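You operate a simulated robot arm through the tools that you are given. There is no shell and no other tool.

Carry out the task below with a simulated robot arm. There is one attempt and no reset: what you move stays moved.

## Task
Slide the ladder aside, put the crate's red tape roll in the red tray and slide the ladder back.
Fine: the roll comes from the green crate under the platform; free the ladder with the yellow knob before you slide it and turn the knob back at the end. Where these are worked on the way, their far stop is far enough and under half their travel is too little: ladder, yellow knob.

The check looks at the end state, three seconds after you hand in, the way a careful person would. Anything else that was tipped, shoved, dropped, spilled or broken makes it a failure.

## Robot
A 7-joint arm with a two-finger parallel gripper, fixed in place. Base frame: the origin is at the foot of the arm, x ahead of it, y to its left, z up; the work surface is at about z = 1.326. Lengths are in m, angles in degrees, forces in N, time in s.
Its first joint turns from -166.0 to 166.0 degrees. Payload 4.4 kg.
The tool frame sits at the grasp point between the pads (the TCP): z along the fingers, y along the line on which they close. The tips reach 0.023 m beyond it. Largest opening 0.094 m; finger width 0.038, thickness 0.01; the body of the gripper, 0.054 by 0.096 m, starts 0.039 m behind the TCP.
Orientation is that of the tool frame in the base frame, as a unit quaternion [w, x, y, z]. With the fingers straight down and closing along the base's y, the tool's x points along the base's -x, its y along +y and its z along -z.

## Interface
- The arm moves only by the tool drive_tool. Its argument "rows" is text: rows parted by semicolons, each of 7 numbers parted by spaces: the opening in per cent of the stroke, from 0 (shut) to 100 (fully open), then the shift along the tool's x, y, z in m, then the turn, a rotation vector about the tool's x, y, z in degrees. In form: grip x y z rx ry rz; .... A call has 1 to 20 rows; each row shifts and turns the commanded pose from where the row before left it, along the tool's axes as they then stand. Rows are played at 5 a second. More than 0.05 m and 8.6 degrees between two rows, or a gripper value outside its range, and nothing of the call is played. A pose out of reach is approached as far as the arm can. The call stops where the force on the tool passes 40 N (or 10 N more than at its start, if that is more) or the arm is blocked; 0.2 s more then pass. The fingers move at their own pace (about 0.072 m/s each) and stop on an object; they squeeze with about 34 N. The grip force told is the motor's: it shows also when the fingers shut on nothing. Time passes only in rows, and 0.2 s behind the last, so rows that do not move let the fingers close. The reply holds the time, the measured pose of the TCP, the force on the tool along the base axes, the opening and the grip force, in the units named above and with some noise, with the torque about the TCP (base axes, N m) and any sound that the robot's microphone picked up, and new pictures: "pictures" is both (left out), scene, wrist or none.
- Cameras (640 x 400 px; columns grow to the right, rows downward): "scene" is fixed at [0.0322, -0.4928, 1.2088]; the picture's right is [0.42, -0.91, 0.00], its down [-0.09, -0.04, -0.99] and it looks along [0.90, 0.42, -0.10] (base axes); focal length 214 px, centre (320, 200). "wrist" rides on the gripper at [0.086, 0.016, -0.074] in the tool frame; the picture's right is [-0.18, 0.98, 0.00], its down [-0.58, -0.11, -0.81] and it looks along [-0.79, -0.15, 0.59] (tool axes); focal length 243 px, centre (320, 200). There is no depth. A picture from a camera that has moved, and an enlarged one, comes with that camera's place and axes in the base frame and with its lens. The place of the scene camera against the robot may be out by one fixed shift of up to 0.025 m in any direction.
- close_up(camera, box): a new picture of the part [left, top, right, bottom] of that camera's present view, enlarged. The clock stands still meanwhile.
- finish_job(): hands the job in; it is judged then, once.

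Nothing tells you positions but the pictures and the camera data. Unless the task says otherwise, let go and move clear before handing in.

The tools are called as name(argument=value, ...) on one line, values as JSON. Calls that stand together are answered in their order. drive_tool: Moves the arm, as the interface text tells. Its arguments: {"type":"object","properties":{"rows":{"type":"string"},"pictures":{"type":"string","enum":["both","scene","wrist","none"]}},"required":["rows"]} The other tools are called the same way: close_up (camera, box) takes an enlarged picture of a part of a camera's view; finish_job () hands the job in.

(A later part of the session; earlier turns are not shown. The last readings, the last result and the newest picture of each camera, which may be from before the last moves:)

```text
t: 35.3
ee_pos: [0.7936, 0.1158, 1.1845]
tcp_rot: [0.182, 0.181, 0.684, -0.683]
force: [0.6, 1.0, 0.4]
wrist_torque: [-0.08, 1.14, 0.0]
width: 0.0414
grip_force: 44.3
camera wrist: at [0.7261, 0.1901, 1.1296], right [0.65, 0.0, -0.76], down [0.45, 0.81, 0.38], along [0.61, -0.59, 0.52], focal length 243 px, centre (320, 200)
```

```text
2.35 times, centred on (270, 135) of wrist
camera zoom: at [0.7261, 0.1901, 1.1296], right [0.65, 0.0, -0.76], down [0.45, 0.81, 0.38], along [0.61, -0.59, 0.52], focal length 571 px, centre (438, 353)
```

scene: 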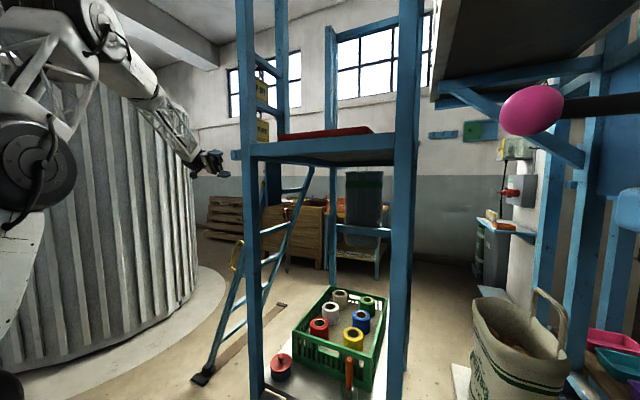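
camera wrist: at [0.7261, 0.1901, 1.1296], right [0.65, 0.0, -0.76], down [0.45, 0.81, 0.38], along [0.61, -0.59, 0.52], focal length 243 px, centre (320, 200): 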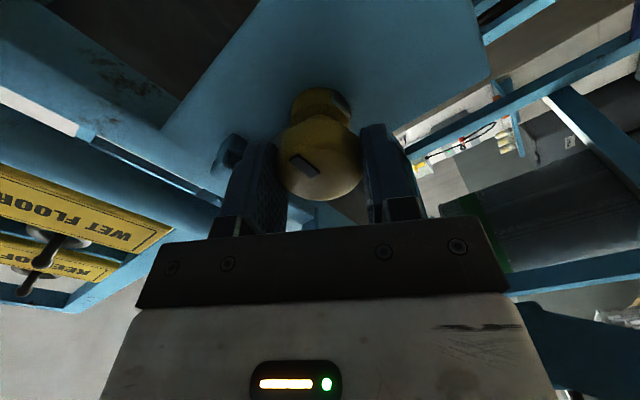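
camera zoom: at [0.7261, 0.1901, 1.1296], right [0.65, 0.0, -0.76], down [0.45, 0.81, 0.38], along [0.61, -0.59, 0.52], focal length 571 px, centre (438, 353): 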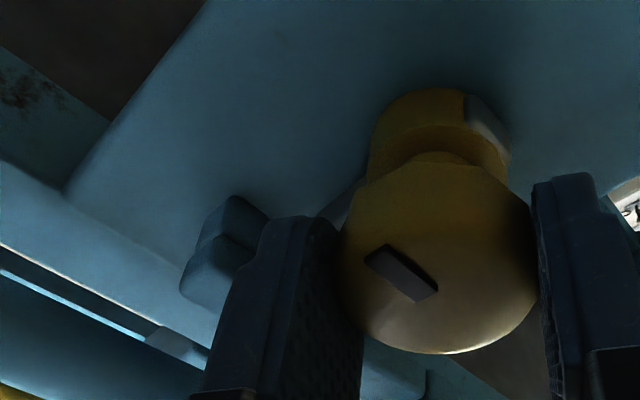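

The knob is at its far stop, about 90° round, and the bolt is withdrawn. I'll release it and back off along +y.

drive_tool(rows="62 0 0 0 0 0 0; 62 0 0 0 0 0 0; 62 0 0 -0.02 0 0 0; 62 0 0 -0.04 0 0 0; 62 0 0 -0.04 0 0 0; 62 0 0 -0.04 0 0 0; 62 0 0 0 0 0 0", pictures="both")

close_up(camera="wrist", box=[150, 0, 470, 200])

```text
t: 36.9
ee_pos: [0.7907, 0.2577, 1.1848]
tcp_rot: [0.183, 0.181, 0.683, -0.683]
force: [0.1, 1.1, -0.2]
wrist_torque: [0.0, -0.03, 0.01]
width: 0.0581
grip_force: 0.1
camera wrist: at [0.7249, 0.3314, 1.1294], right [0.65, 0.0, -0.76], down [0.45, 0.81, 0.38], along [0.62, -0.59, 0.52], focal length 243 px, centre (320, 200)
```

scene: 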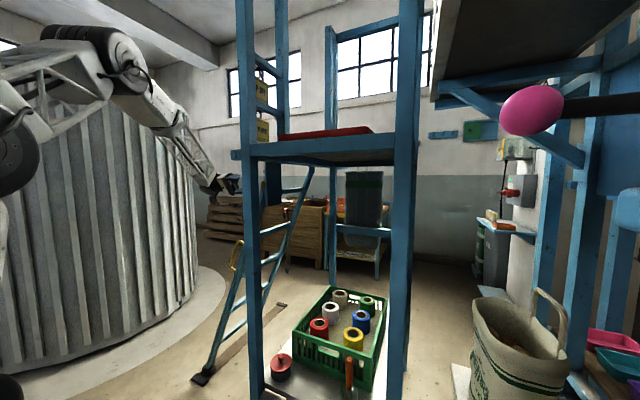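
wrist: 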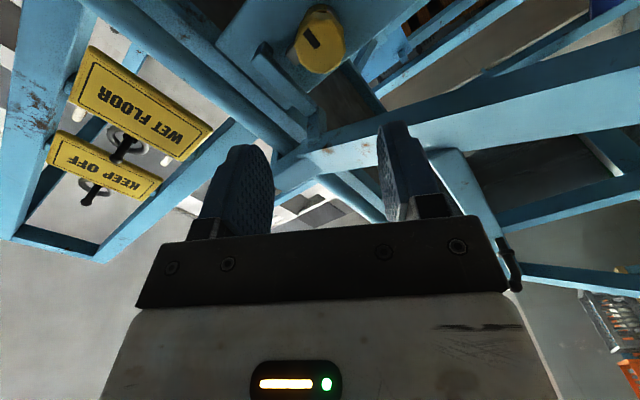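

```text
2.00 times, centred on (310, 100) of wrist
camera zoom: at [0.7249, 0.3314, 1.1294], right [0.65, 0.0, -0.76], down [0.45, 0.81, 0.38], along [0.62, -0.59, 0.52], focal length 485 px, centre (340, 400)
```

zoom: 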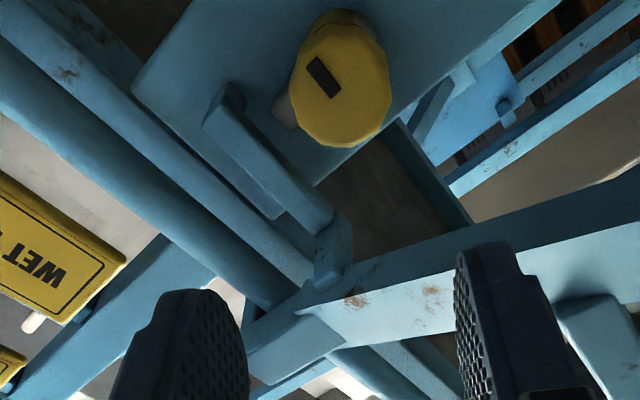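

The knob stays turned. Now I'll swing the hand around to face +x toward the ladder's near rail.

drive_tool(rows="62 0 0 0 0 0 8.57; 62 0 0 0 0 0 8.57; 62 0 0 0 0 0 8.57; 62 0 0 0 0 0 8.57; 62 0 0 0 0 0 8.57; 62 0 0 0 0 0 8.57; 62 0 0 0 0 0 8.57; 62 0 -0.05 0 0 0 0; 62 0 -0.05 0 0 0 0; 62 0 -0.05 0 0 0 0; 62 0 0 0 -8.2 0 0; 62 0 0 0 -8.2 0 0; 62 0 0 0 -8.2 0 0; 62 0 0 0 -8.2 0 0; 62 0 0 0 -8.2 0 0", pictures="none")

drive_tool(rows="62 0 0 0 -8.2 0 0; 62 0 0 0 -8.2 0 0; 62 0 0 0 -8.2 0 0; 62 0 0 0 -8.2 0 0; 62 0 0 0 -8.2 0 0; 62 0 0 0 -8 0 0; 62 0 0 0 0 8 0; 62 0 0 0 0 8 0; 62 0 0 0 0 8 0; 62 0 0 0 0 8 0; 62 0 0 0 0 8 0; 62 0 0 0 0 0 0", pictures="both")

```text
t: 40.1
ee_pos: [0.6531, 0.2535, 1.1787]
tcp_rot: [0.642, 0.291, 0.646, -0.293]
force: [-1.3, 0.4, -0.1]
wrist_torque: [0.05, -0.03, 0.03]
width: 0.0583
grip_force: 0.1
out of reach, approached as far as the arm can: row 10
```

```text
t: 42.7
ee_pos: [0.6518, 0.2552, 1.1781]
tcp_rot: [0.42, -0.001, 0.908, 0.0]
force: [0.1, -0.3, -0.5]
wrist_torque: [-0.02, 0.01, 0.01]
width: 0.0583
grip_force: 0.2
camera wrist: at [0.5399, 0.2701, 1.1623], right [0.12, 0.98, 0.14], down [-0.24, -0.11, 0.96], along [0.96, -0.15, 0.22], focal length 243 px, centre (320, 200)
```

scene: 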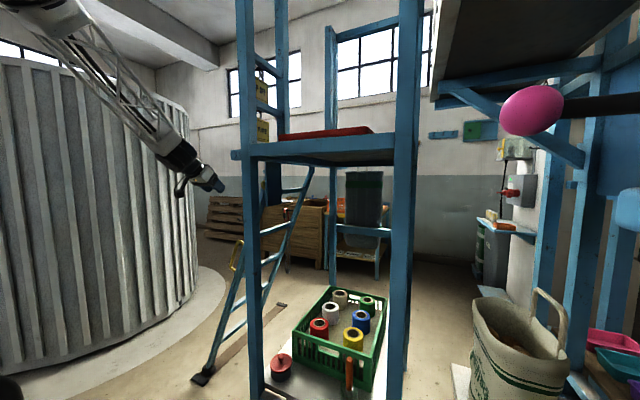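
wrist: 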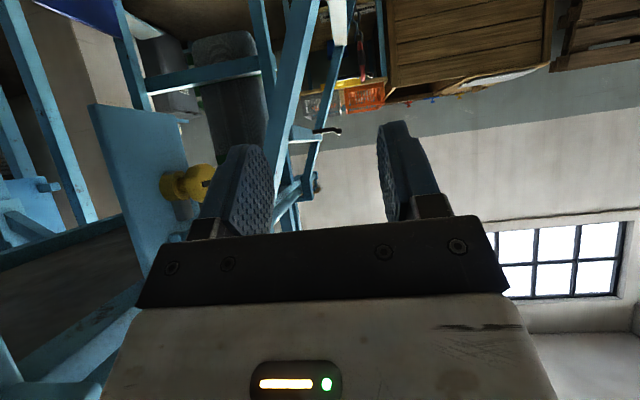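

close_up(camera="wrist", box=[200, 0, 420, 180])

```text
2.22 times, centred on (310, 90) of wrist
camera zoom: at [0.5399, 0.2701, 1.1623], right [0.12, 0.98, 0.14], down [-0.24, -0.11, 0.96], along [0.96, -0.15, 0.22], focal length 539 px, centre (342, 444)
```

zoom: 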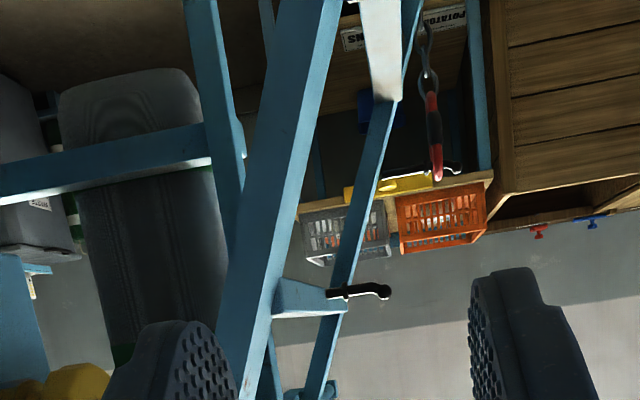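

I can see the near rail edge-on from the −x side, with the first rung at about z 1.14. I'll roll the hand to match the rail's lean and move to a stand-off around z 1.05.

drive_tool(rows="100 0 0 0 -5.5 0 6.49; 100 0 0 0 -5.5 0 6.49; 100 0 0 0 -5.5 0 6.49; 100 0.0029 -0.0174 0.0351 0 0 0; 100 0.0029 -0.0174 0.0351 0 0 0; 100 0.0029 -0.0174 0.0351 0 0 0; 100 0.0029 -0.0174 0.0351 0 0 0; 100 0 0 0 0 0 0", pictures="both")

close_up(camera="wrist", box=[180, 0, 460, 220])

```text
t: 44.5
ee_pos: [0.7515, 0.2343, 1.0583]
tcp_rot: [0.411, 0.093, 0.885, 0.2]
force: [0.2, 1.0, 0.0]
wrist_torque: [0.02, -0.01, 0.0]
width: 0.094
grip_force: 0.1
camera wrist: at [0.6391, 0.2565, 1.0501], right [0.12, 0.83, 0.55], down [-0.24, -0.51, 0.82], along [0.96, -0.23, 0.14], focal length 243 px, centre (320, 200)
```

scene: 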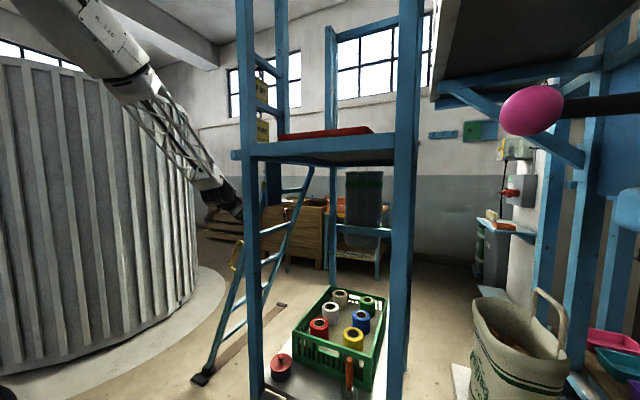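
wrist: 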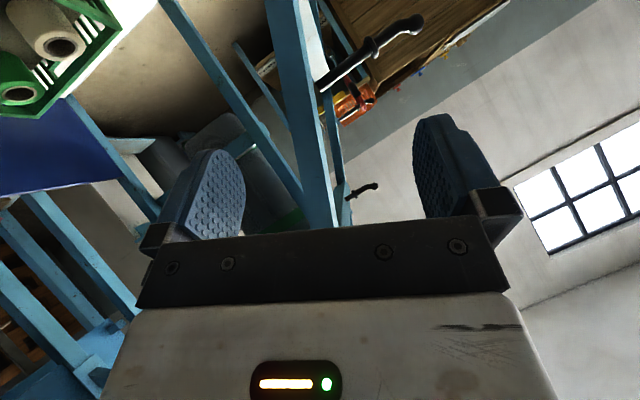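

```text
1.82 times, centred on (320, 110) of wrist
camera zoom: at [0.6391, 0.2565, 1.0501], right [0.12, 0.83, 0.55], down [-0.24, -0.51, 0.82], along [0.96, -0.23, 0.14], focal length 441 px, centre (320, 364)
```

zoom: 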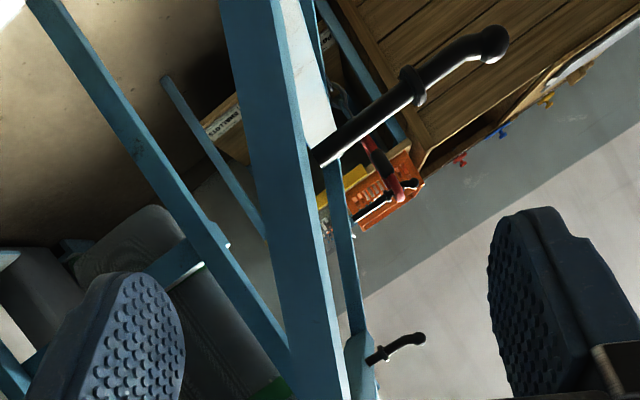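

I see the near rail's side face between the open fingers and a black peg on its front at about z 1.0. I'll grip above the peg, at about z 1.075.

drive_tool(rows="100 -0.0195 -0.0149 -0.0165 0 0 0; 100 -0.0225 0 0.0267 0 0 0; 100 -0.0225 0 0.0267 0 0 0; 100 0 0 0 0 0 0", pictures="wrist")

close_up(camera="wrist", box=[160, 20, 500, 240])

```text
t: 45.5
ee_pos: [0.8108, 0.2147, 1.0701]
tcp_rot: [0.405, 0.089, 0.888, 0.199]
force: [-0.1, 0.8, 0.3]
wrist_torque: [0.04, 0.0, 0.0]
width: 0.0941
grip_force: 0.2
camera wrist: at [0.6984, 0.2357, 1.0624], right [0.12, 0.83, 0.55], down [-0.23, -0.51, 0.83], along [0.97, -0.22, 0.13], focal length 243 px, centre (320, 200)
```

wrist: 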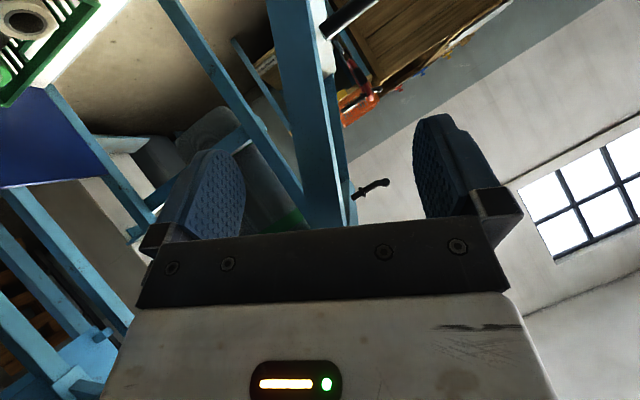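

```text
1.82 times, centred on (330, 130) of wrist
camera zoom: at [0.6984, 0.2357, 1.0624], right [0.12, 0.83, 0.55], down [-0.23, -0.51, 0.83], along [0.97, -0.22, 0.13], focal length 441 px, centre (302, 327)
```

zoom: 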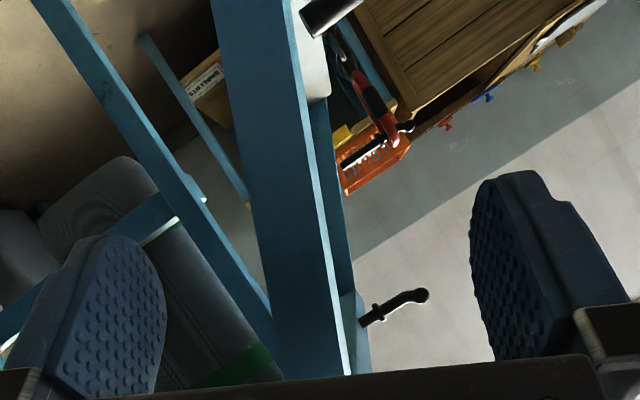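

drive_tool(rows="100 -0.01255 -0.0025 0.0149 0 0 0; 100 -0.01255 -0.0025 0.0149 0 0 0; 70 0 0 0 0 0 0; 60 0 0 0 0 0 0; 50 0 0 0 0 0 0", pictures="wrist")

close_up(camera="wrist", box=[160, 20, 500, 240])

```text
t: 46.7
ee_pos: [0.8364, 0.2304, 1.0611]
tcp_rot: [0.4, 0.079, 0.891, 0.201]
force: [-7.7, -35.3, -7.6]
wrist_torque: [-0.19, 0.56, -1.13]
width: 0.0622
grip_force: 17.5
camera wrist: at [0.723, 0.2493, 1.0562], right [0.1, 0.84, 0.54], down [-0.21, -0.51, 0.83], along [0.97, -0.2, 0.12], focal length 243 px, centre (320, 200)
```

wrist: 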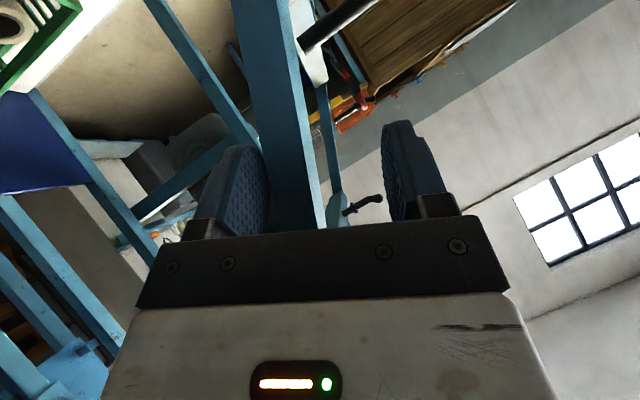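

```text
1.82 times, centred on (330, 130) of wrist
camera zoom: at [0.723, 0.2493, 1.0562], right [0.1, 0.84, 0.54], down [-0.21, -0.51, 0.83], along [0.97, -0.2, 0.12], focal length 441 px, centre (302, 327)
```

zoom: 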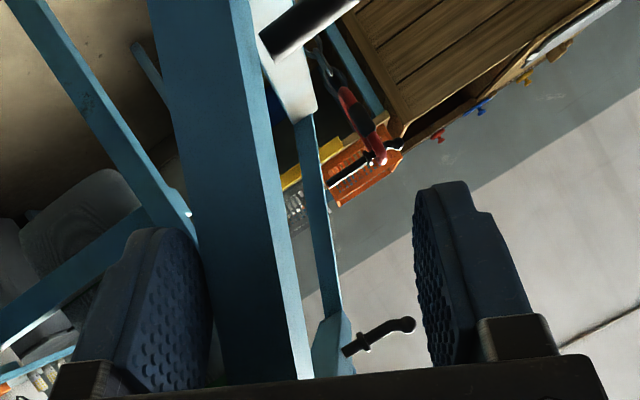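

drive_tool(rows="60 0 0 0 0 0 0; 60 0 0 0 0 0 0", pictures="both")

```text
t: 47.5
ee_pos: [0.8347, 0.2332, 1.062]
tcp_rot: [0.398, 0.077, 0.891, 0.204]
force: [-10.1, -16.7, -18.6]
wrist_torque: [0.24, 0.75, -0.83]
width: 0.0666
grip_force: 11.7
stopped in row 2: the arm was blocked; the commanded pose is now the measured one
camera wrist: at [0.7219, 0.2515, 1.0563], right [0.1, 0.83, 0.54], down [-0.2, -0.52, 0.83], along [0.97, -0.19, 0.12], focal length 243 px, centre (320, 200)
```

scene: 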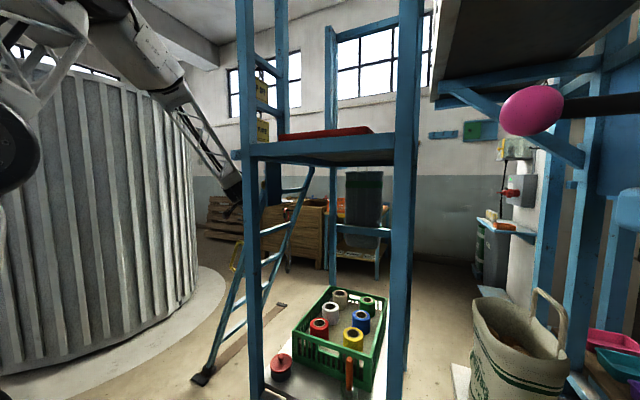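
wrist: 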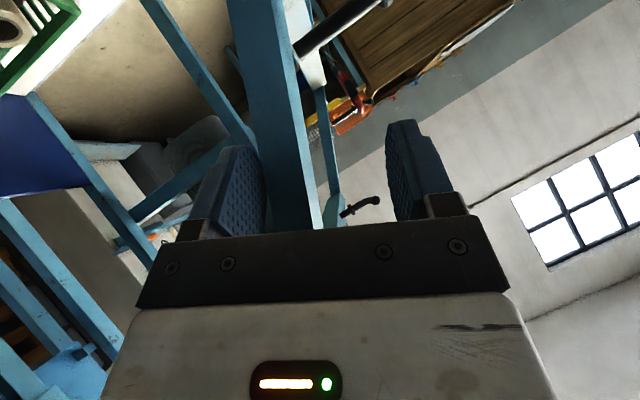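

The arm was blocked: the forearm is touching the end of the rail tube, not the hand. I'll open, back off toward −x and +y, and grip the ladder lower, where there's more room.

drive_tool(rows="100 0 0 0 0 0 0; 100 0.0064 0 -0.0076 0 0 0; 100 0.0129 0.009 -0.0125 0 0 0; 100 0.0161 0.018 -0.0135 0 0 0; 100 0.0161 0.018 -0.0135 0 0 0; 100 0.0161 0.018 -0.0135 0 0 0; 100 0 0 0 0 0 0", pictures="both")

```text
t: 49.1
ee_pos: [0.7501, 0.2866, 1.0764]
tcp_rot: [0.398, 0.08, 0.891, 0.203]
force: [0.7, 0.2, 0.4]
wrist_torque: [0.0, 0.02, -0.04]
width: 0.0938
grip_force: 0.1
camera wrist: at [0.637, 0.305, 1.0716], right [0.11, 0.83, 0.54], down [-0.21, -0.52, 0.83], along [0.97, -0.2, 0.12], focal length 243 px, centre (320, 200)
```

scene: 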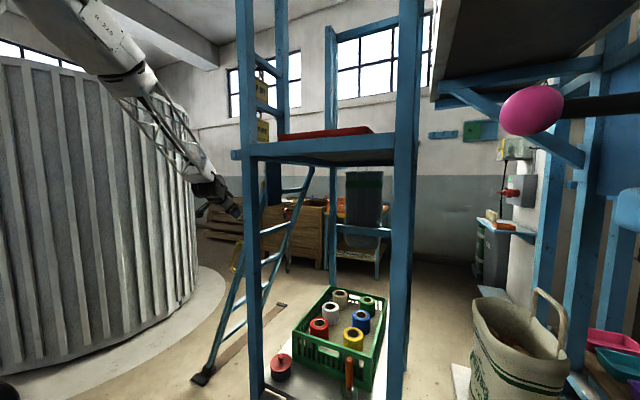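
wrist: 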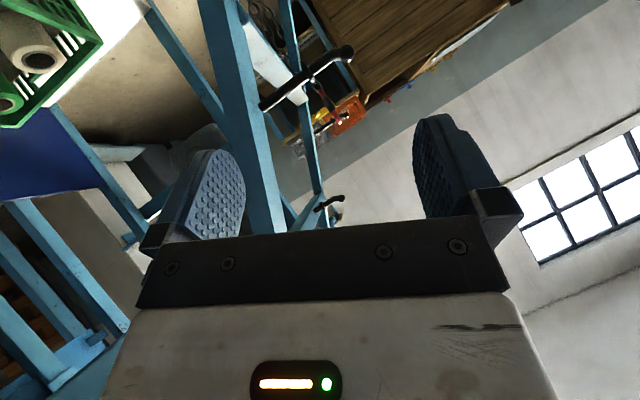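

drive_tool(rows="100 0.0417 0.0125 0.0144 0 0 0; 100 0.0417 0.0125 0.0144 0 0 0; 100 0.0417 0.0125 0.0144 0 0 0; 100 0.0417 0.0125 0.0144 0 0 0; 100 0 0 0 0 0 0", pictures="both")

close_up(camera="wrist", box=[160, 0, 500, 240])

```text
t: 50.3
ee_pos: [0.68, 0.4006, 0.951]
tcp_rot: [0.397, 0.081, 0.891, 0.204]
force: [0.2, 0.4, 0.9]
wrist_torque: [-0.01, -0.02, 0.01]
width: 0.0939
grip_force: 0.1
camera wrist: at [0.5666, 0.4185, 0.9449], right [0.11, 0.83, 0.54], down [-0.21, -0.52, 0.83], along [0.97, -0.2, 0.12], focal length 243 px, centre (320, 200)
```

scene: 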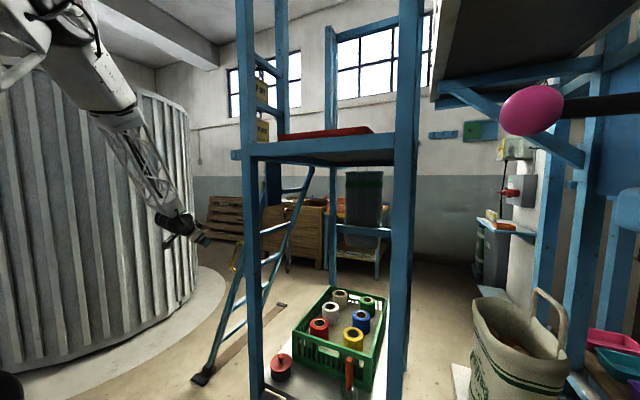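
wrist: 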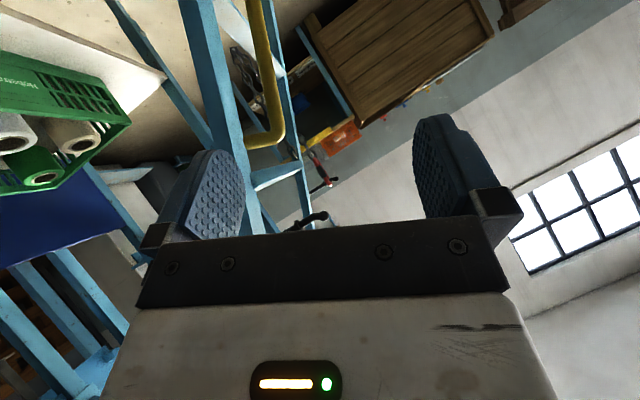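

```text
1.67 times, centred on (330, 120) of wrist
camera zoom: at [0.5666, 0.4185, 0.9449], right [0.11, 0.83, 0.54], down [-0.21, -0.52, 0.83], along [0.97, -0.2, 0.12], focal length 404 px, centre (303, 333)
```

zoom: 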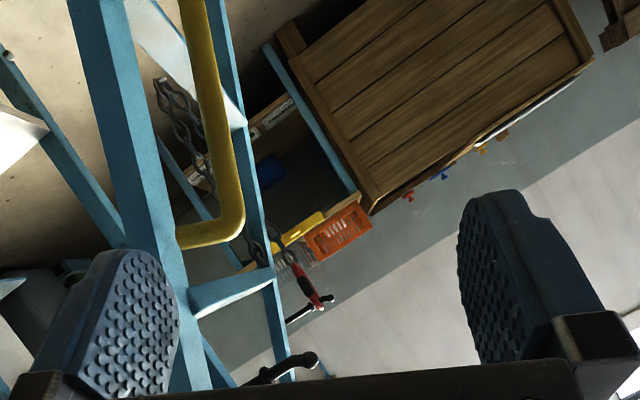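

I see the yellow D-handle: its bar runs along the rail through about (0.865, 0.39, 0.82) and stands off the rail by about 4 cm. I'll swing the hand outward so it approaches the bar from the front-left, which also keeps the forearm clear of the tube.

drive_tool(rows="60 0 0 0 0 -8.4 0; 60 0 0 0 0 -8.4 0; 60 0 0 0 0 -8.4 0; 60 0 0 0 0 -8.4 0; 60 0 0 0 0 -8.4 0; 60 0 0 0 8 0 0; 60 0 0 0 8 0 0; 60 0 0 0 8 0 0; 60 0 0 0 8 0 0; 60 0 0 0 8 0 0; 60 0 0 0 0 0 0", pictures="both")

```text
t: 52.7
ee_pos: [0.6792, 0.3995, 0.9508]
tcp_rot: [0.598, 0.375, 0.703, -0.085]
force: [0.5, -0.2, 0.0]
wrist_torque: [0.01, 0.0, 0.01]
width: 0.0564
grip_force: 0.2
camera wrist: at [0.6328, 0.4897, 0.8993], right [0.62, 0.61, 0.49], down [-0.69, 0.13, 0.71], along [0.37, -0.78, 0.51], focal length 243 px, centre (320, 200)
```

scene: 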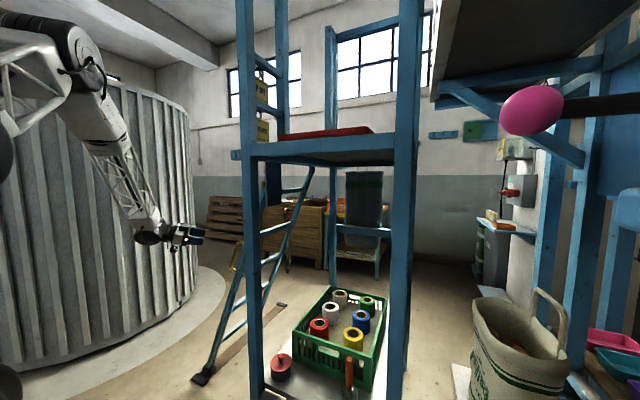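
wrist: 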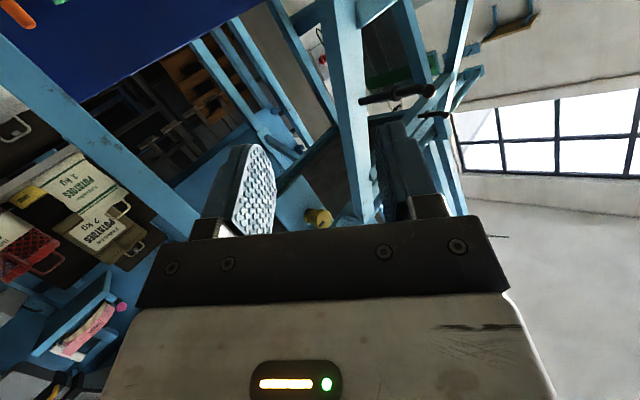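

drive_tool(rows="50 0.0283 0.0169 0.0162 0 0 0; 50 0.0283 0.0169 0.0162 0 0 0; 50 0.0283 0.0169 0.0162 0 0 0; 50 0.0283 0.0169 0.0162 0 0 0; 50 0 0 0 0 0 0", pictures="both")

close_up(camera="wrist", box=[160, 0, 500, 240])

close_up(camera="scene", box=[140, 180, 320, 300])

```text
t: 53.9
ee_pos: [0.7738, 0.4571, 0.8552]
tcp_rot: [0.598, 0.376, 0.702, -0.085]
force: [0.1, 0.3, -0.2]
wrist_torque: [-0.04, -0.01, 0.0]
width: 0.0469
grip_force: 0.1
camera wrist: at [0.7268, 0.5474, 0.8034], right [0.62, 0.61, 0.49], down [-0.69, 0.13, 0.71], along [0.37, -0.78, 0.51], focal length 243 px, centre (320, 200)
```

scene: 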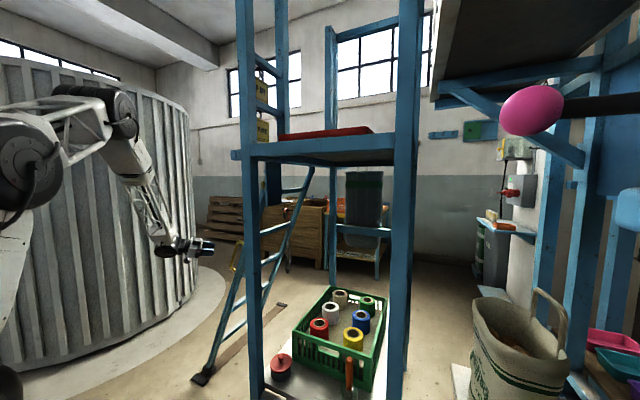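
wrist: 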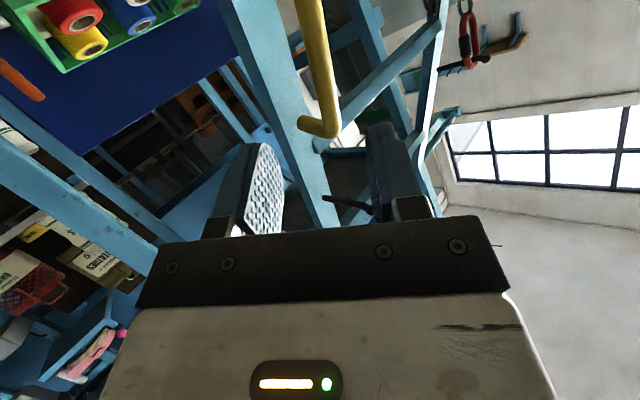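

```text
1.67 times, centred on (330, 120) of wrist
camera zoom: at [0.7268, 0.5474, 0.8034], right [0.62, 0.61, 0.49], down [-0.69, 0.13, 0.71], along [0.37, -0.78, 0.51], focal length 404 px, centre (303, 333)
```

zoom: 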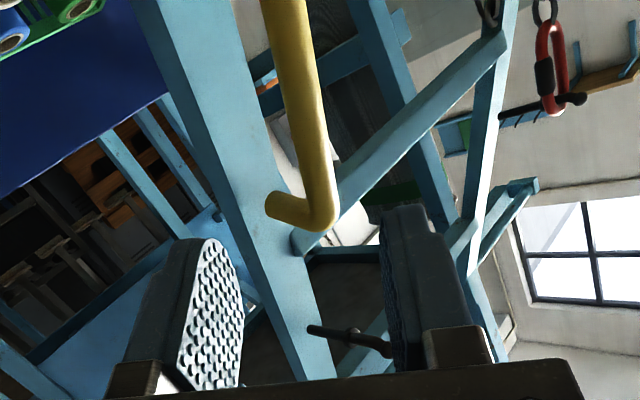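

```text
3.33 times, centred on (230, 240) of scene
camera zoom: at [0.0322, -0.4928, 1.2088], right [0.42, -0.91, 0.0], down [-0.09, -0.04, -0.99], along [0.9, 0.42, -0.1], focal length 715 px, centre (620, 67)
```

zoom: 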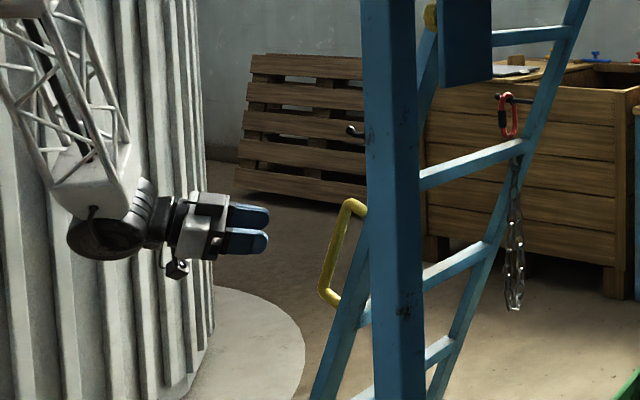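

drive_tool(rows="42 0.0112 0 0.03 0 0 0; 42 0.0112 0 0.03 0 0 0; 42 0 0 0.015 0 0 0; 42 0 0 0 0 0 0", pictures="wrist")

close_up(camera="wrist", box=[200, 50, 440, 230])

close_up(camera="scene", box=[180, 200, 280, 280])

```text
t: 54.9
ee_pos: [0.8323, 0.4236, 0.8125]
tcp_rot: [0.598, 0.376, 0.703, -0.085]
force: [0.6, 0.4, -0.6]
wrist_torque: [0.02, 0.0, -0.03]
width: 0.0394
grip_force: 0.0
camera wrist: at [0.7848, 0.5143, 0.7612], right [0.62, 0.61, 0.49], down [-0.69, 0.13, 0.71], along [0.37, -0.78, 0.51], focal length 243 px, centre (320, 200)
```

wrist: 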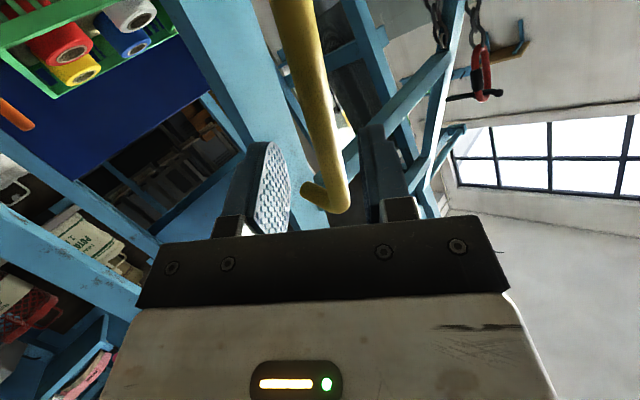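

```text
2.22 times, centred on (320, 140) of wrist
camera zoom: at [0.7848, 0.5143, 0.7612], right [0.62, 0.61, 0.49], down [-0.69, 0.13, 0.71], along [0.37, -0.78, 0.51], focal length 539 px, centre (320, 333)
```

zoom: 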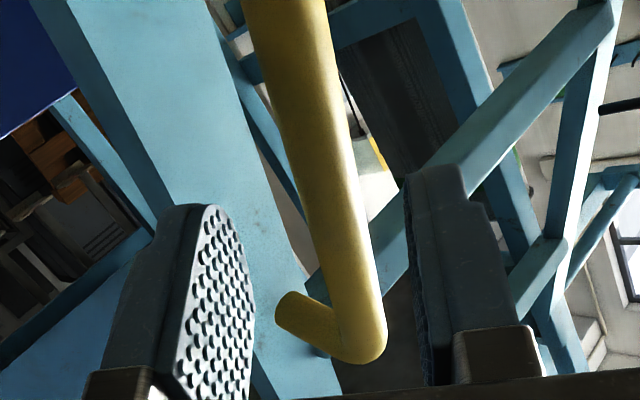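

```text
5.00 times, centred on (230, 240) of scene
camera zoom: at [0.0322, -0.4928, 1.2088], right [0.42, -0.91, 0.0], down [-0.09, -0.04, -0.99], along [0.9, 0.42, -0.1], focal length 1072 px, centre (770, 0)
```

zoom: 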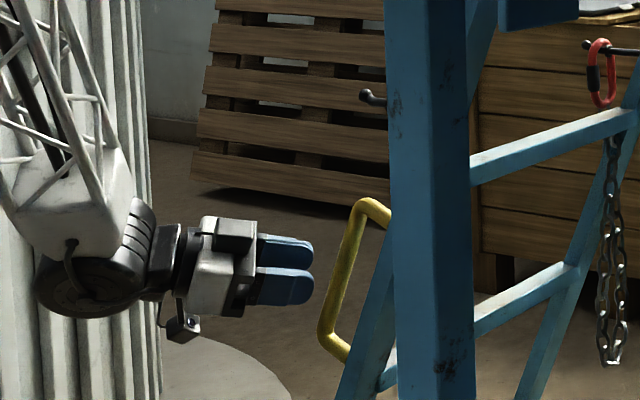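

The handle bar lines up with the middle of the fingers. I'll move in and close on it.

drive_tool(rows="42 0 0 0.016 0 0 0; 42 0 0 0.016 0 0 0; 42 0 0 0.015 0 0 0; 42 0 0 0 0 0 0; 0 0 0 0 0 0 0; 0 0 0 0 0 0 0; 0 0 0 0 0 0 0", pictures="wrist")

close_up(camera="wrist", box=[200, 50, 440, 230])

close_up(camera="scene", box=[180, 200, 280, 280])

```text
t: 56.5
ee_pos: [0.8684, 0.3981, 0.8002]
tcp_rot: [0.599, 0.375, 0.703, -0.085]
force: [-4.3, -11.1, -0.1]
wrist_torque: [-1.82, 0.65, 0.3]
width: 0.0188
grip_force: 45.0
camera wrist: at [0.8204, 0.4881, 0.7484], right [0.62, 0.61, 0.49], down [-0.69, 0.13, 0.71], along [0.37, -0.78, 0.51], focal length 243 px, centre (320, 200)
```

wrist: 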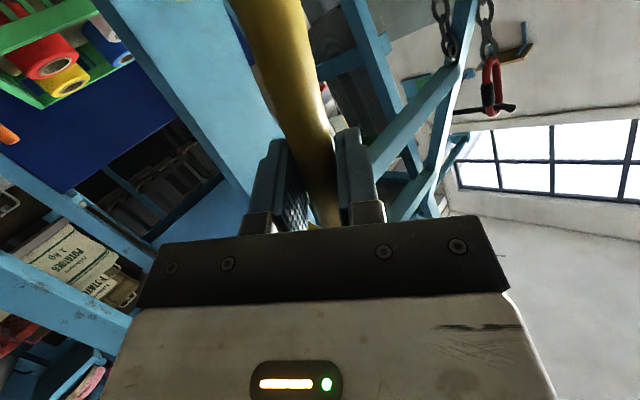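

```text
2.22 times, centred on (320, 140) of wrist
camera zoom: at [0.8204, 0.4881, 0.7484], right [0.62, 0.61, 0.49], down [-0.69, 0.13, 0.71], along [0.37, -0.78, 0.51], focal length 539 px, centre (320, 333)
```

zoom: 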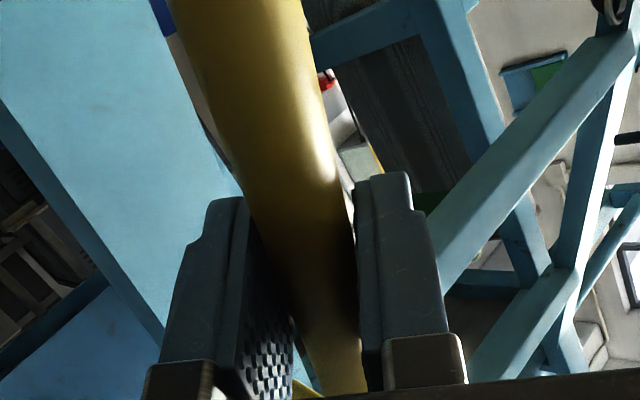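

```text
5.00 times, centred on (230, 240) of scene
camera zoom: at [0.0322, -0.4928, 1.2088], right [0.42, -0.91, 0.0], down [-0.09, -0.04, -0.99], along [0.9, 0.42, -0.1], focal length 1072 px, centre (770, 0)
```

zoom: 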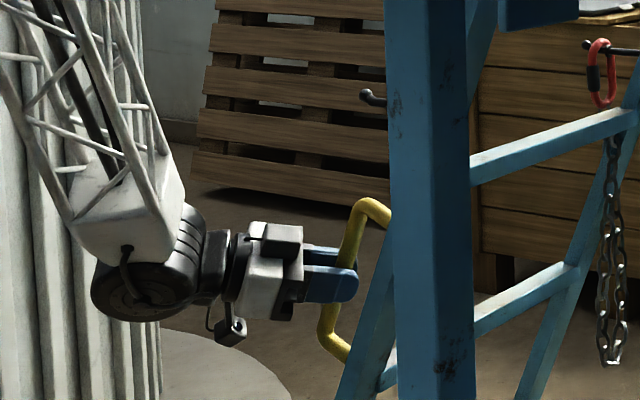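

The handle is gripped, with 19 mm between the fingers. I'll push the ladder gently toward +x.

drive_tool(rows="0 0 0.0063 0.0078 0 0 0; 0 0 0.0063 0.0078 0 0 0; 0 0 0.0063 0.0078 0 0 0; 0 0 0.0063 0.0078 0 0 0; 0 0 0.0063 0.0078 0 0 0", pictures="both")

```text
t: 57.7
ee_pos: [0.9204, 0.3985, 0.8019]
tcp_rot: [0.599, 0.376, 0.702, -0.085]
force: [-0.3, -21.5, 13.4]
wrist_torque: [-1.43, 0.83, 0.31]
width: 0.0191
grip_force: 44.8
camera wrist: at [0.8721, 0.4881, 0.7483], right [0.62, 0.61, 0.49], down [-0.69, 0.13, 0.71], along [0.37, -0.78, 0.51], focal length 243 px, centre (320, 200)
```

scene: 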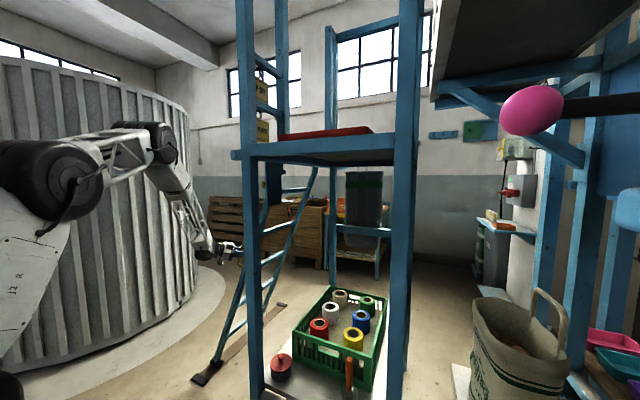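
wrist: 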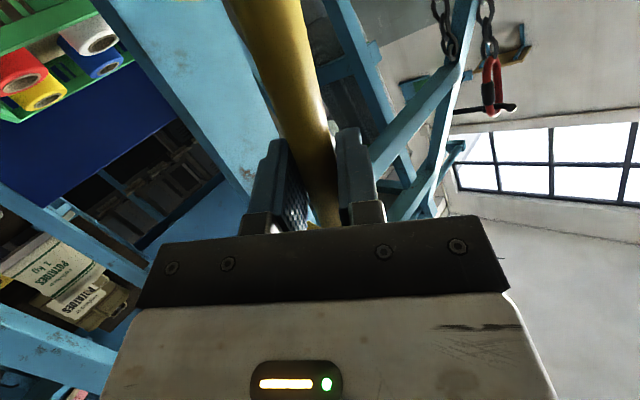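

The ladder slides freely. I'll continue pushing, trimming the small side force.

drive_tool(rows="0 -0.0006 0.006 0.0082 0 0 0; 0 0 0.0094 0.0117 0 0 0; 0 0 0.0094 0.0117 0 0 0; 0 0 0.0094 0.0117 0 0 0; 0 0 0.0094 0.0117 0 0 0; 0 0 0.0094 0.0117 0 0 0; 0 0 0.0094 0.0117 0 0 0; 0 0 0.0094 0.0117 0 0 0", pictures="both")

```text
t: 59.5
ee_pos: [1.033, 0.3974, 0.8003]
tcp_rot: [0.598, 0.376, 0.702, -0.085]
force: [-1.9, 0.5, 15.8]
wrist_torque: [-1.28, 0.92, 0.49]
width: 0.0188
grip_force: 45.2
camera wrist: at [0.9861, 0.4881, 0.7483], right [0.62, 0.61, 0.49], down [-0.69, 0.13, 0.71], along [0.37, -0.78, 0.51], focal length 243 px, centre (320, 200)
```

scene: 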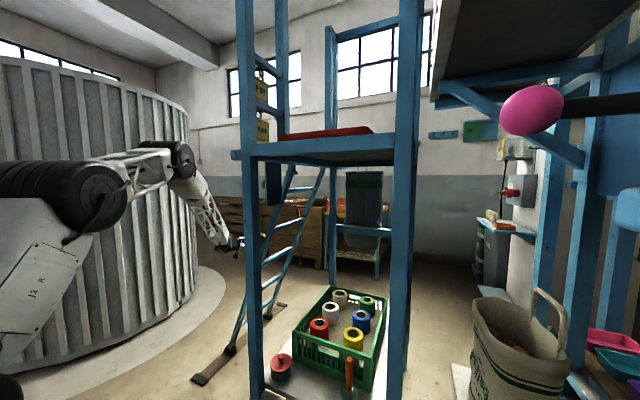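
wrist: 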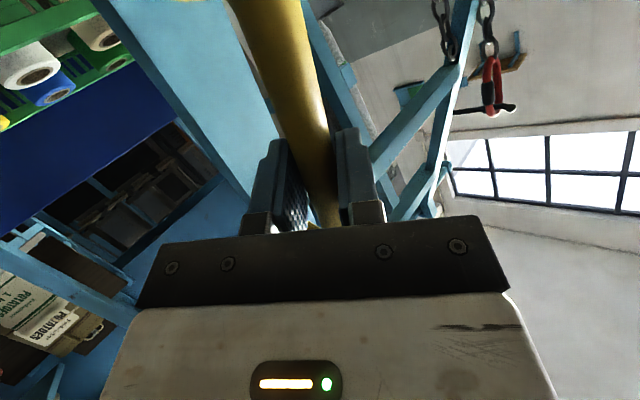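

drive_tool(rows="0 -0.0004 0.0094 0.0117 0 0 0; 0 0 0.0094 0.0117 0 0 0; 0 0 0.0094 0.0117 0 0 0; 0 0 0.0094 0.0117 0 0 0; 0 0 0.0094 0.0117 0 0 0; 0 0 0.0094 0.0117 0 0 0; 0 0 0.0094 0.0117 0 0 0; 0 0 0.0094 0.0117 0 0 0", pictures="scene")

```text
t: 61.3
ee_pos: [1.1536, 0.3984, 0.7985]
tcp_rot: [0.598, 0.376, 0.703, -0.084]
force: [-6.1, 21.8, 10.6]
wrist_torque: [-1.71, 0.39, 0.41]
width: 0.0189
grip_force: 45.2
```

scene: 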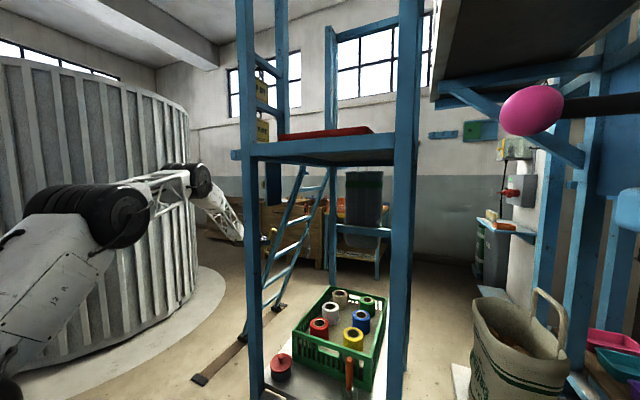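

drive_tool(rows="0 -0.0001 0.0067 0.0075 0 0 0; 0 0 0.0063 0.0078 0 0 0; 0 0 0.0063 0.0078 0 0 0; 0 0 0.0063 0.0078 0 0 0; 0 0 0.0063 0.0078 0 0 0; 0 0 0.0063 0.0078 0 0 0", pictures="scene")

close_up(camera="scene", box=[180, 150, 340, 390])

```text
t: 62.3
ee_pos: [1.1879, 0.3969, 0.7982]
tcp_rot: [0.598, 0.377, 0.702, -0.088]
force: [-19.9, -6.6, 6.5]
wrist_torque: [-1.65, 0.84, 0.38]
width: 0.0187
grip_force: 44.9
stopped in row 4: the force on the tool passed its limit at 124 N (the readings are from after the stop); the commanded pose is now the measured one
```

scene: 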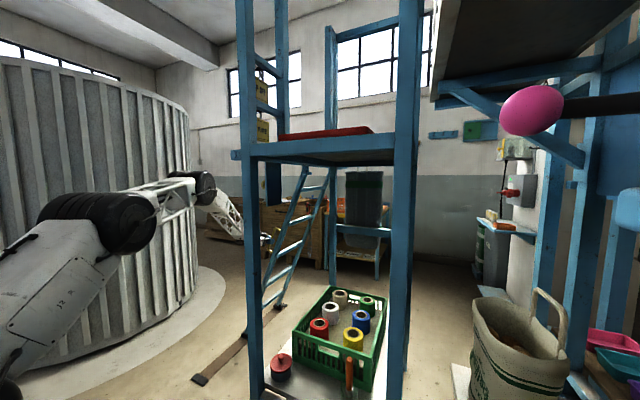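

```text
1.67 times, centred on (260, 270) of scene
camera zoom: at [0.0322, -0.4928, 1.2088], right [0.42, -0.91, 0.0], down [-0.09, -0.04, -0.99], along [0.9, 0.42, -0.1], focal length 358 px, centre (420, 83)
```

zoom: 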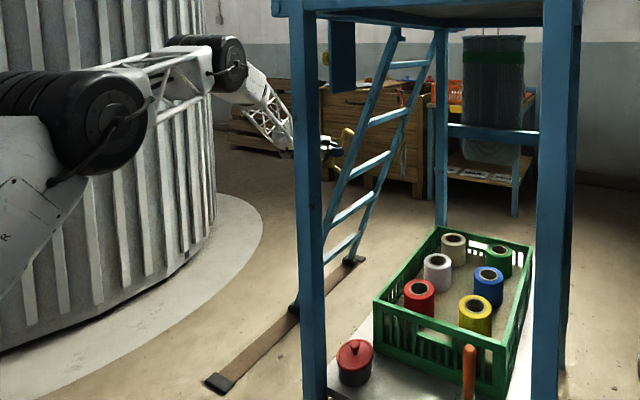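

The ladder is at its far stop, after about 0.32 m of travel. I'll release the handle and back out the way I came.

drive_tool(rows="42 0 0 0 0 0 0; 42 0 0 0 0 0 0; 42 0 0 -0.02 0 0 0; 42 0 0 -0.04 0 0 0; 42 0 0 -0.04 0 0 0; 42 0 0 -0.04 0 0 0; 42 0 0 0 0 0 0", pictures="both")

```text
t: 63.9
ee_pos: [1.0778, 0.4788, 0.8354]
tcp_rot: [0.598, 0.376, 0.703, -0.087]
force: [-0.6, 0.5, 0.1]
wrist_torque: [-0.02, -0.02, 0.01]
width: 0.0396
grip_force: 0.0
camera wrist: at [1.0308, 0.569, 0.7843], right [0.62, 0.61, 0.49], down [-0.69, 0.14, 0.71], along [0.37, -0.78, 0.51], focal length 243 px, centre (320, 200)
```

scene: 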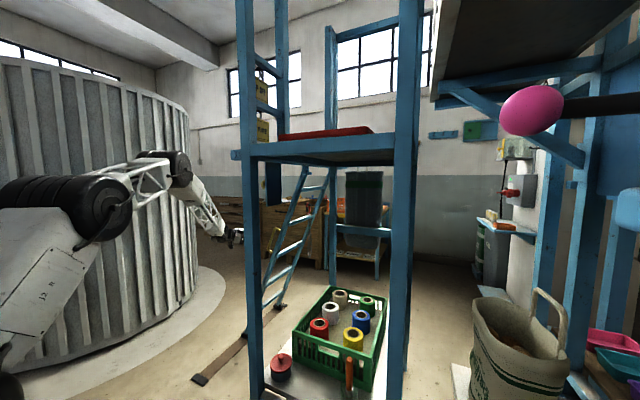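
wrist: 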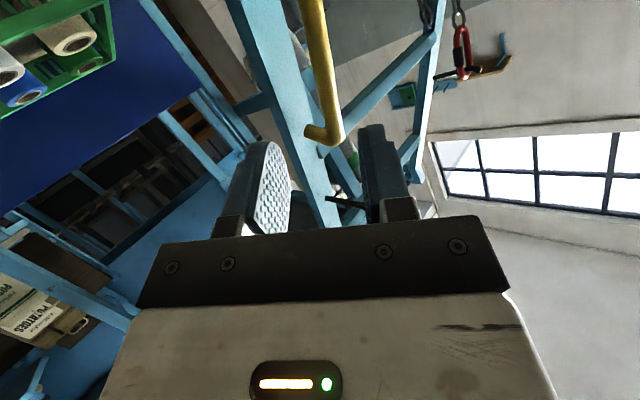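

The ladder is aside. Next I'll pull the hand back toward the robot, clear of the ladder, and turn the tool down for the crate.

drive_tool(rows="60 0 -0.0283 -0.035 0 0 0; 60 0 -0.0283 -0.035 0 0 0; 60 0 -0.0283 -0.035 0 0 0; 60 0 -0.0283 -0.035 0 0 0; 60 0 -0.0283 -0.035 0 0 0; 60 0 -0.0283 -0.035 0 0 0; 60 0 -0.0283 -0.035 0 0 0; 60 0 -0.0283 -0.035 0 0 0; 60 0 -0.0283 -0.035 0 0 0; 60 0 -0.0283 -0.035 0 0 0; 60 0 0 0 -8 0 0; 60 0 0 0 -8 0 0; 60 0 0 0 -8 0 0; 60 0 0 0 -8 0 0; 60 0 0 0 -8 0 0; 60 0 0 0 0 0 -8.5; 60 0 0 0 0 0 -8.5; 60 0 0 0 0 0 -8.5", pictures="scene")

```text
t: 67.7
ee_pos: [0.63, 0.4773, 0.8371]
tcp_rot: [0.708, -0.007, 0.706, 0.002]
force: [0.5, 0.2, 0.1]
wrist_torque: [-0.03, 0.03, 0.0]
width: 0.0564
grip_force: 0.1
```

scene: 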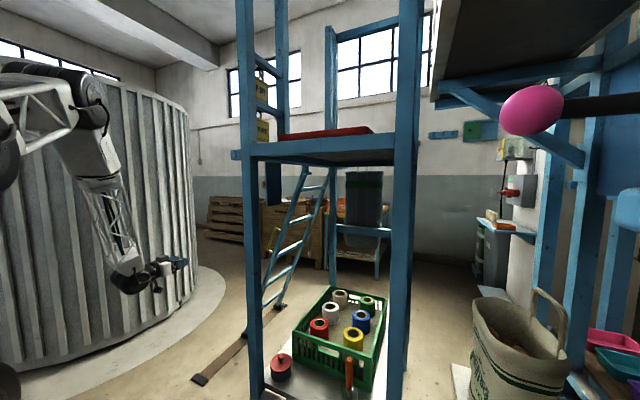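

drive_tool(rows="100 -0.022 0 -0.036 0 0 0; 100 -0.022 0 -0.036 0 0 0; 100 -0.022 0 -0.036 0 0 0; 100 -0.022 0 -0.036 0 0 0; 100 0 0 0 0 8.18 0; 100 0 0 0 0 8.18 0; 100 0 0 0 0 8.18 0; 100 0 0 0 0 8.18 0; 100 0 0 0 0 8.18 0; 100 0 0 0 0 8.18 0; 100 0 0 0 0 8.18 0; 100 0 0 0 0 8.18 0; 100 0 0 0 0 8.18 0; 100 0 0 0 0 8.18 0; 100 0 0 0 0 8.18 0; 100 0 0 0 0 0 0", pictures="both")

```text
t: 71.1
ee_pos: [0.4864, 0.4758, 0.9247]
tcp_rot: [0.097, -0.007, 0.995, -0.002]
force: [0.2, -0.2, -0.3]
wrist_torque: [0.03, -0.02, 0.03]
width: 0.0941
grip_force: 0.0
out of reach, approached as far as the arm can: row 15
camera wrist: at [0.3868, 0.491, 0.9831], right [0.17, 0.99, 0.03], down [0.42, -0.1, 0.9], along [0.89, -0.14, -0.43], focal length 243 px, centre (320, 200)
```

scene: 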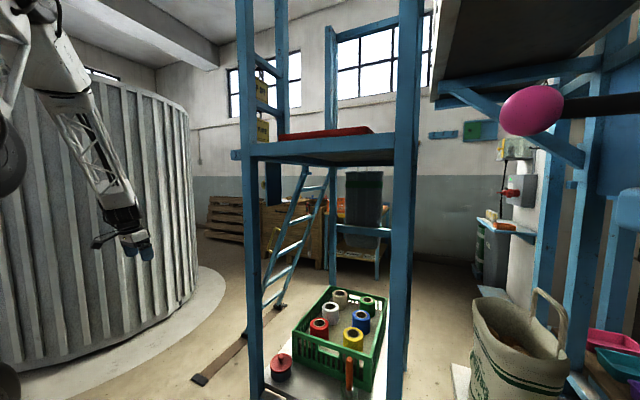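
wrist: 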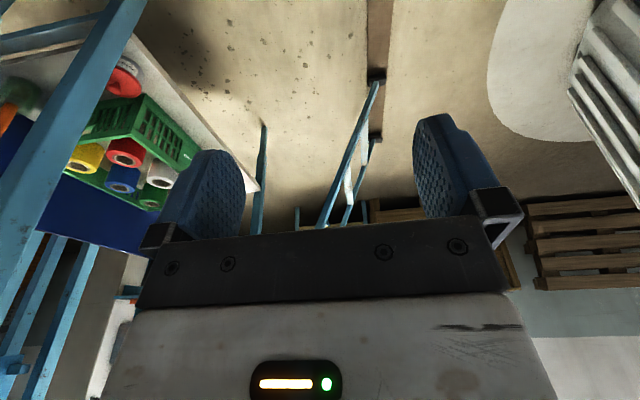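

drive_tool(rows="100 0 -0.048 0 0 0 0; 100 0 -0.048 0 0 0 0; 100 0 -0.048 0 0 0 0; 100 0 -0.048 0 0 0 0; 100 0 -0.048 0 0 0 0; 100 0 -0.048 0 0 0 0; 100 0 -0.048 0 0 0 0; 100 0 -0.048 0 0 0 0; 100 0 -0.048 0 0 0 0; 100 0 -0.048 0 0 0 0; 100 0 -0.048 0 0 0 0; 100 0 -0.048 0 0 0 0; 100 0 0 0 0 0 0", pictures="both")

close_up(camera="wrist", box=[160, 0, 480, 200])

```text
t: 73.9
ee_pos: [0.4836, 0.2856, 0.9239]
tcp_rot: [0.1, -0.008, 0.995, -0.005]
force: [0.4, 0.3, 0.8]
wrist_torque: [0.02, -0.02, 0.02]
width: 0.094
grip_force: 0.1
out of reach, approached as far as the arm can: row 5, 6, 7, 8, 9, 10, 11, 12
camera wrist: at [0.3854, 0.3003, 0.9809], right [0.17, 0.99, 0.02], down [0.41, -0.09, 0.91], along [0.9, -0.14, -0.42], focal length 243 px, centre (320, 200)
```

scene: 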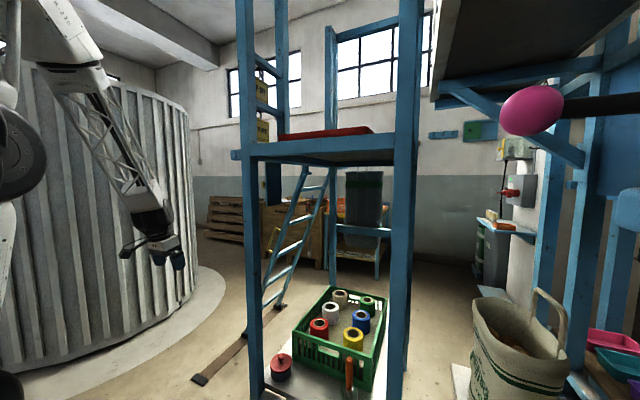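
wrist: 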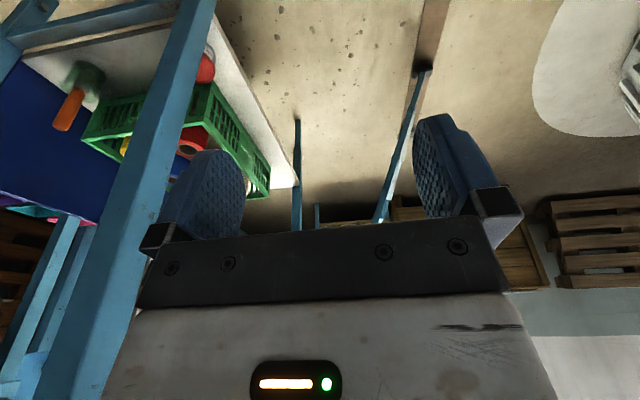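

```text
2.00 times, centred on (320, 100) of wrist
camera zoom: at [0.3854, 0.3003, 0.9809], right [0.17, 0.99, 0.02], down [0.41, -0.09, 0.91], along [0.9, -0.14, -0.42], focal length 485 px, centre (320, 400)
```

zoom: 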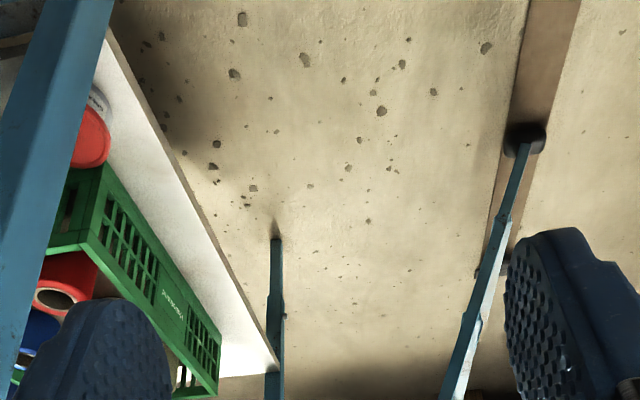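

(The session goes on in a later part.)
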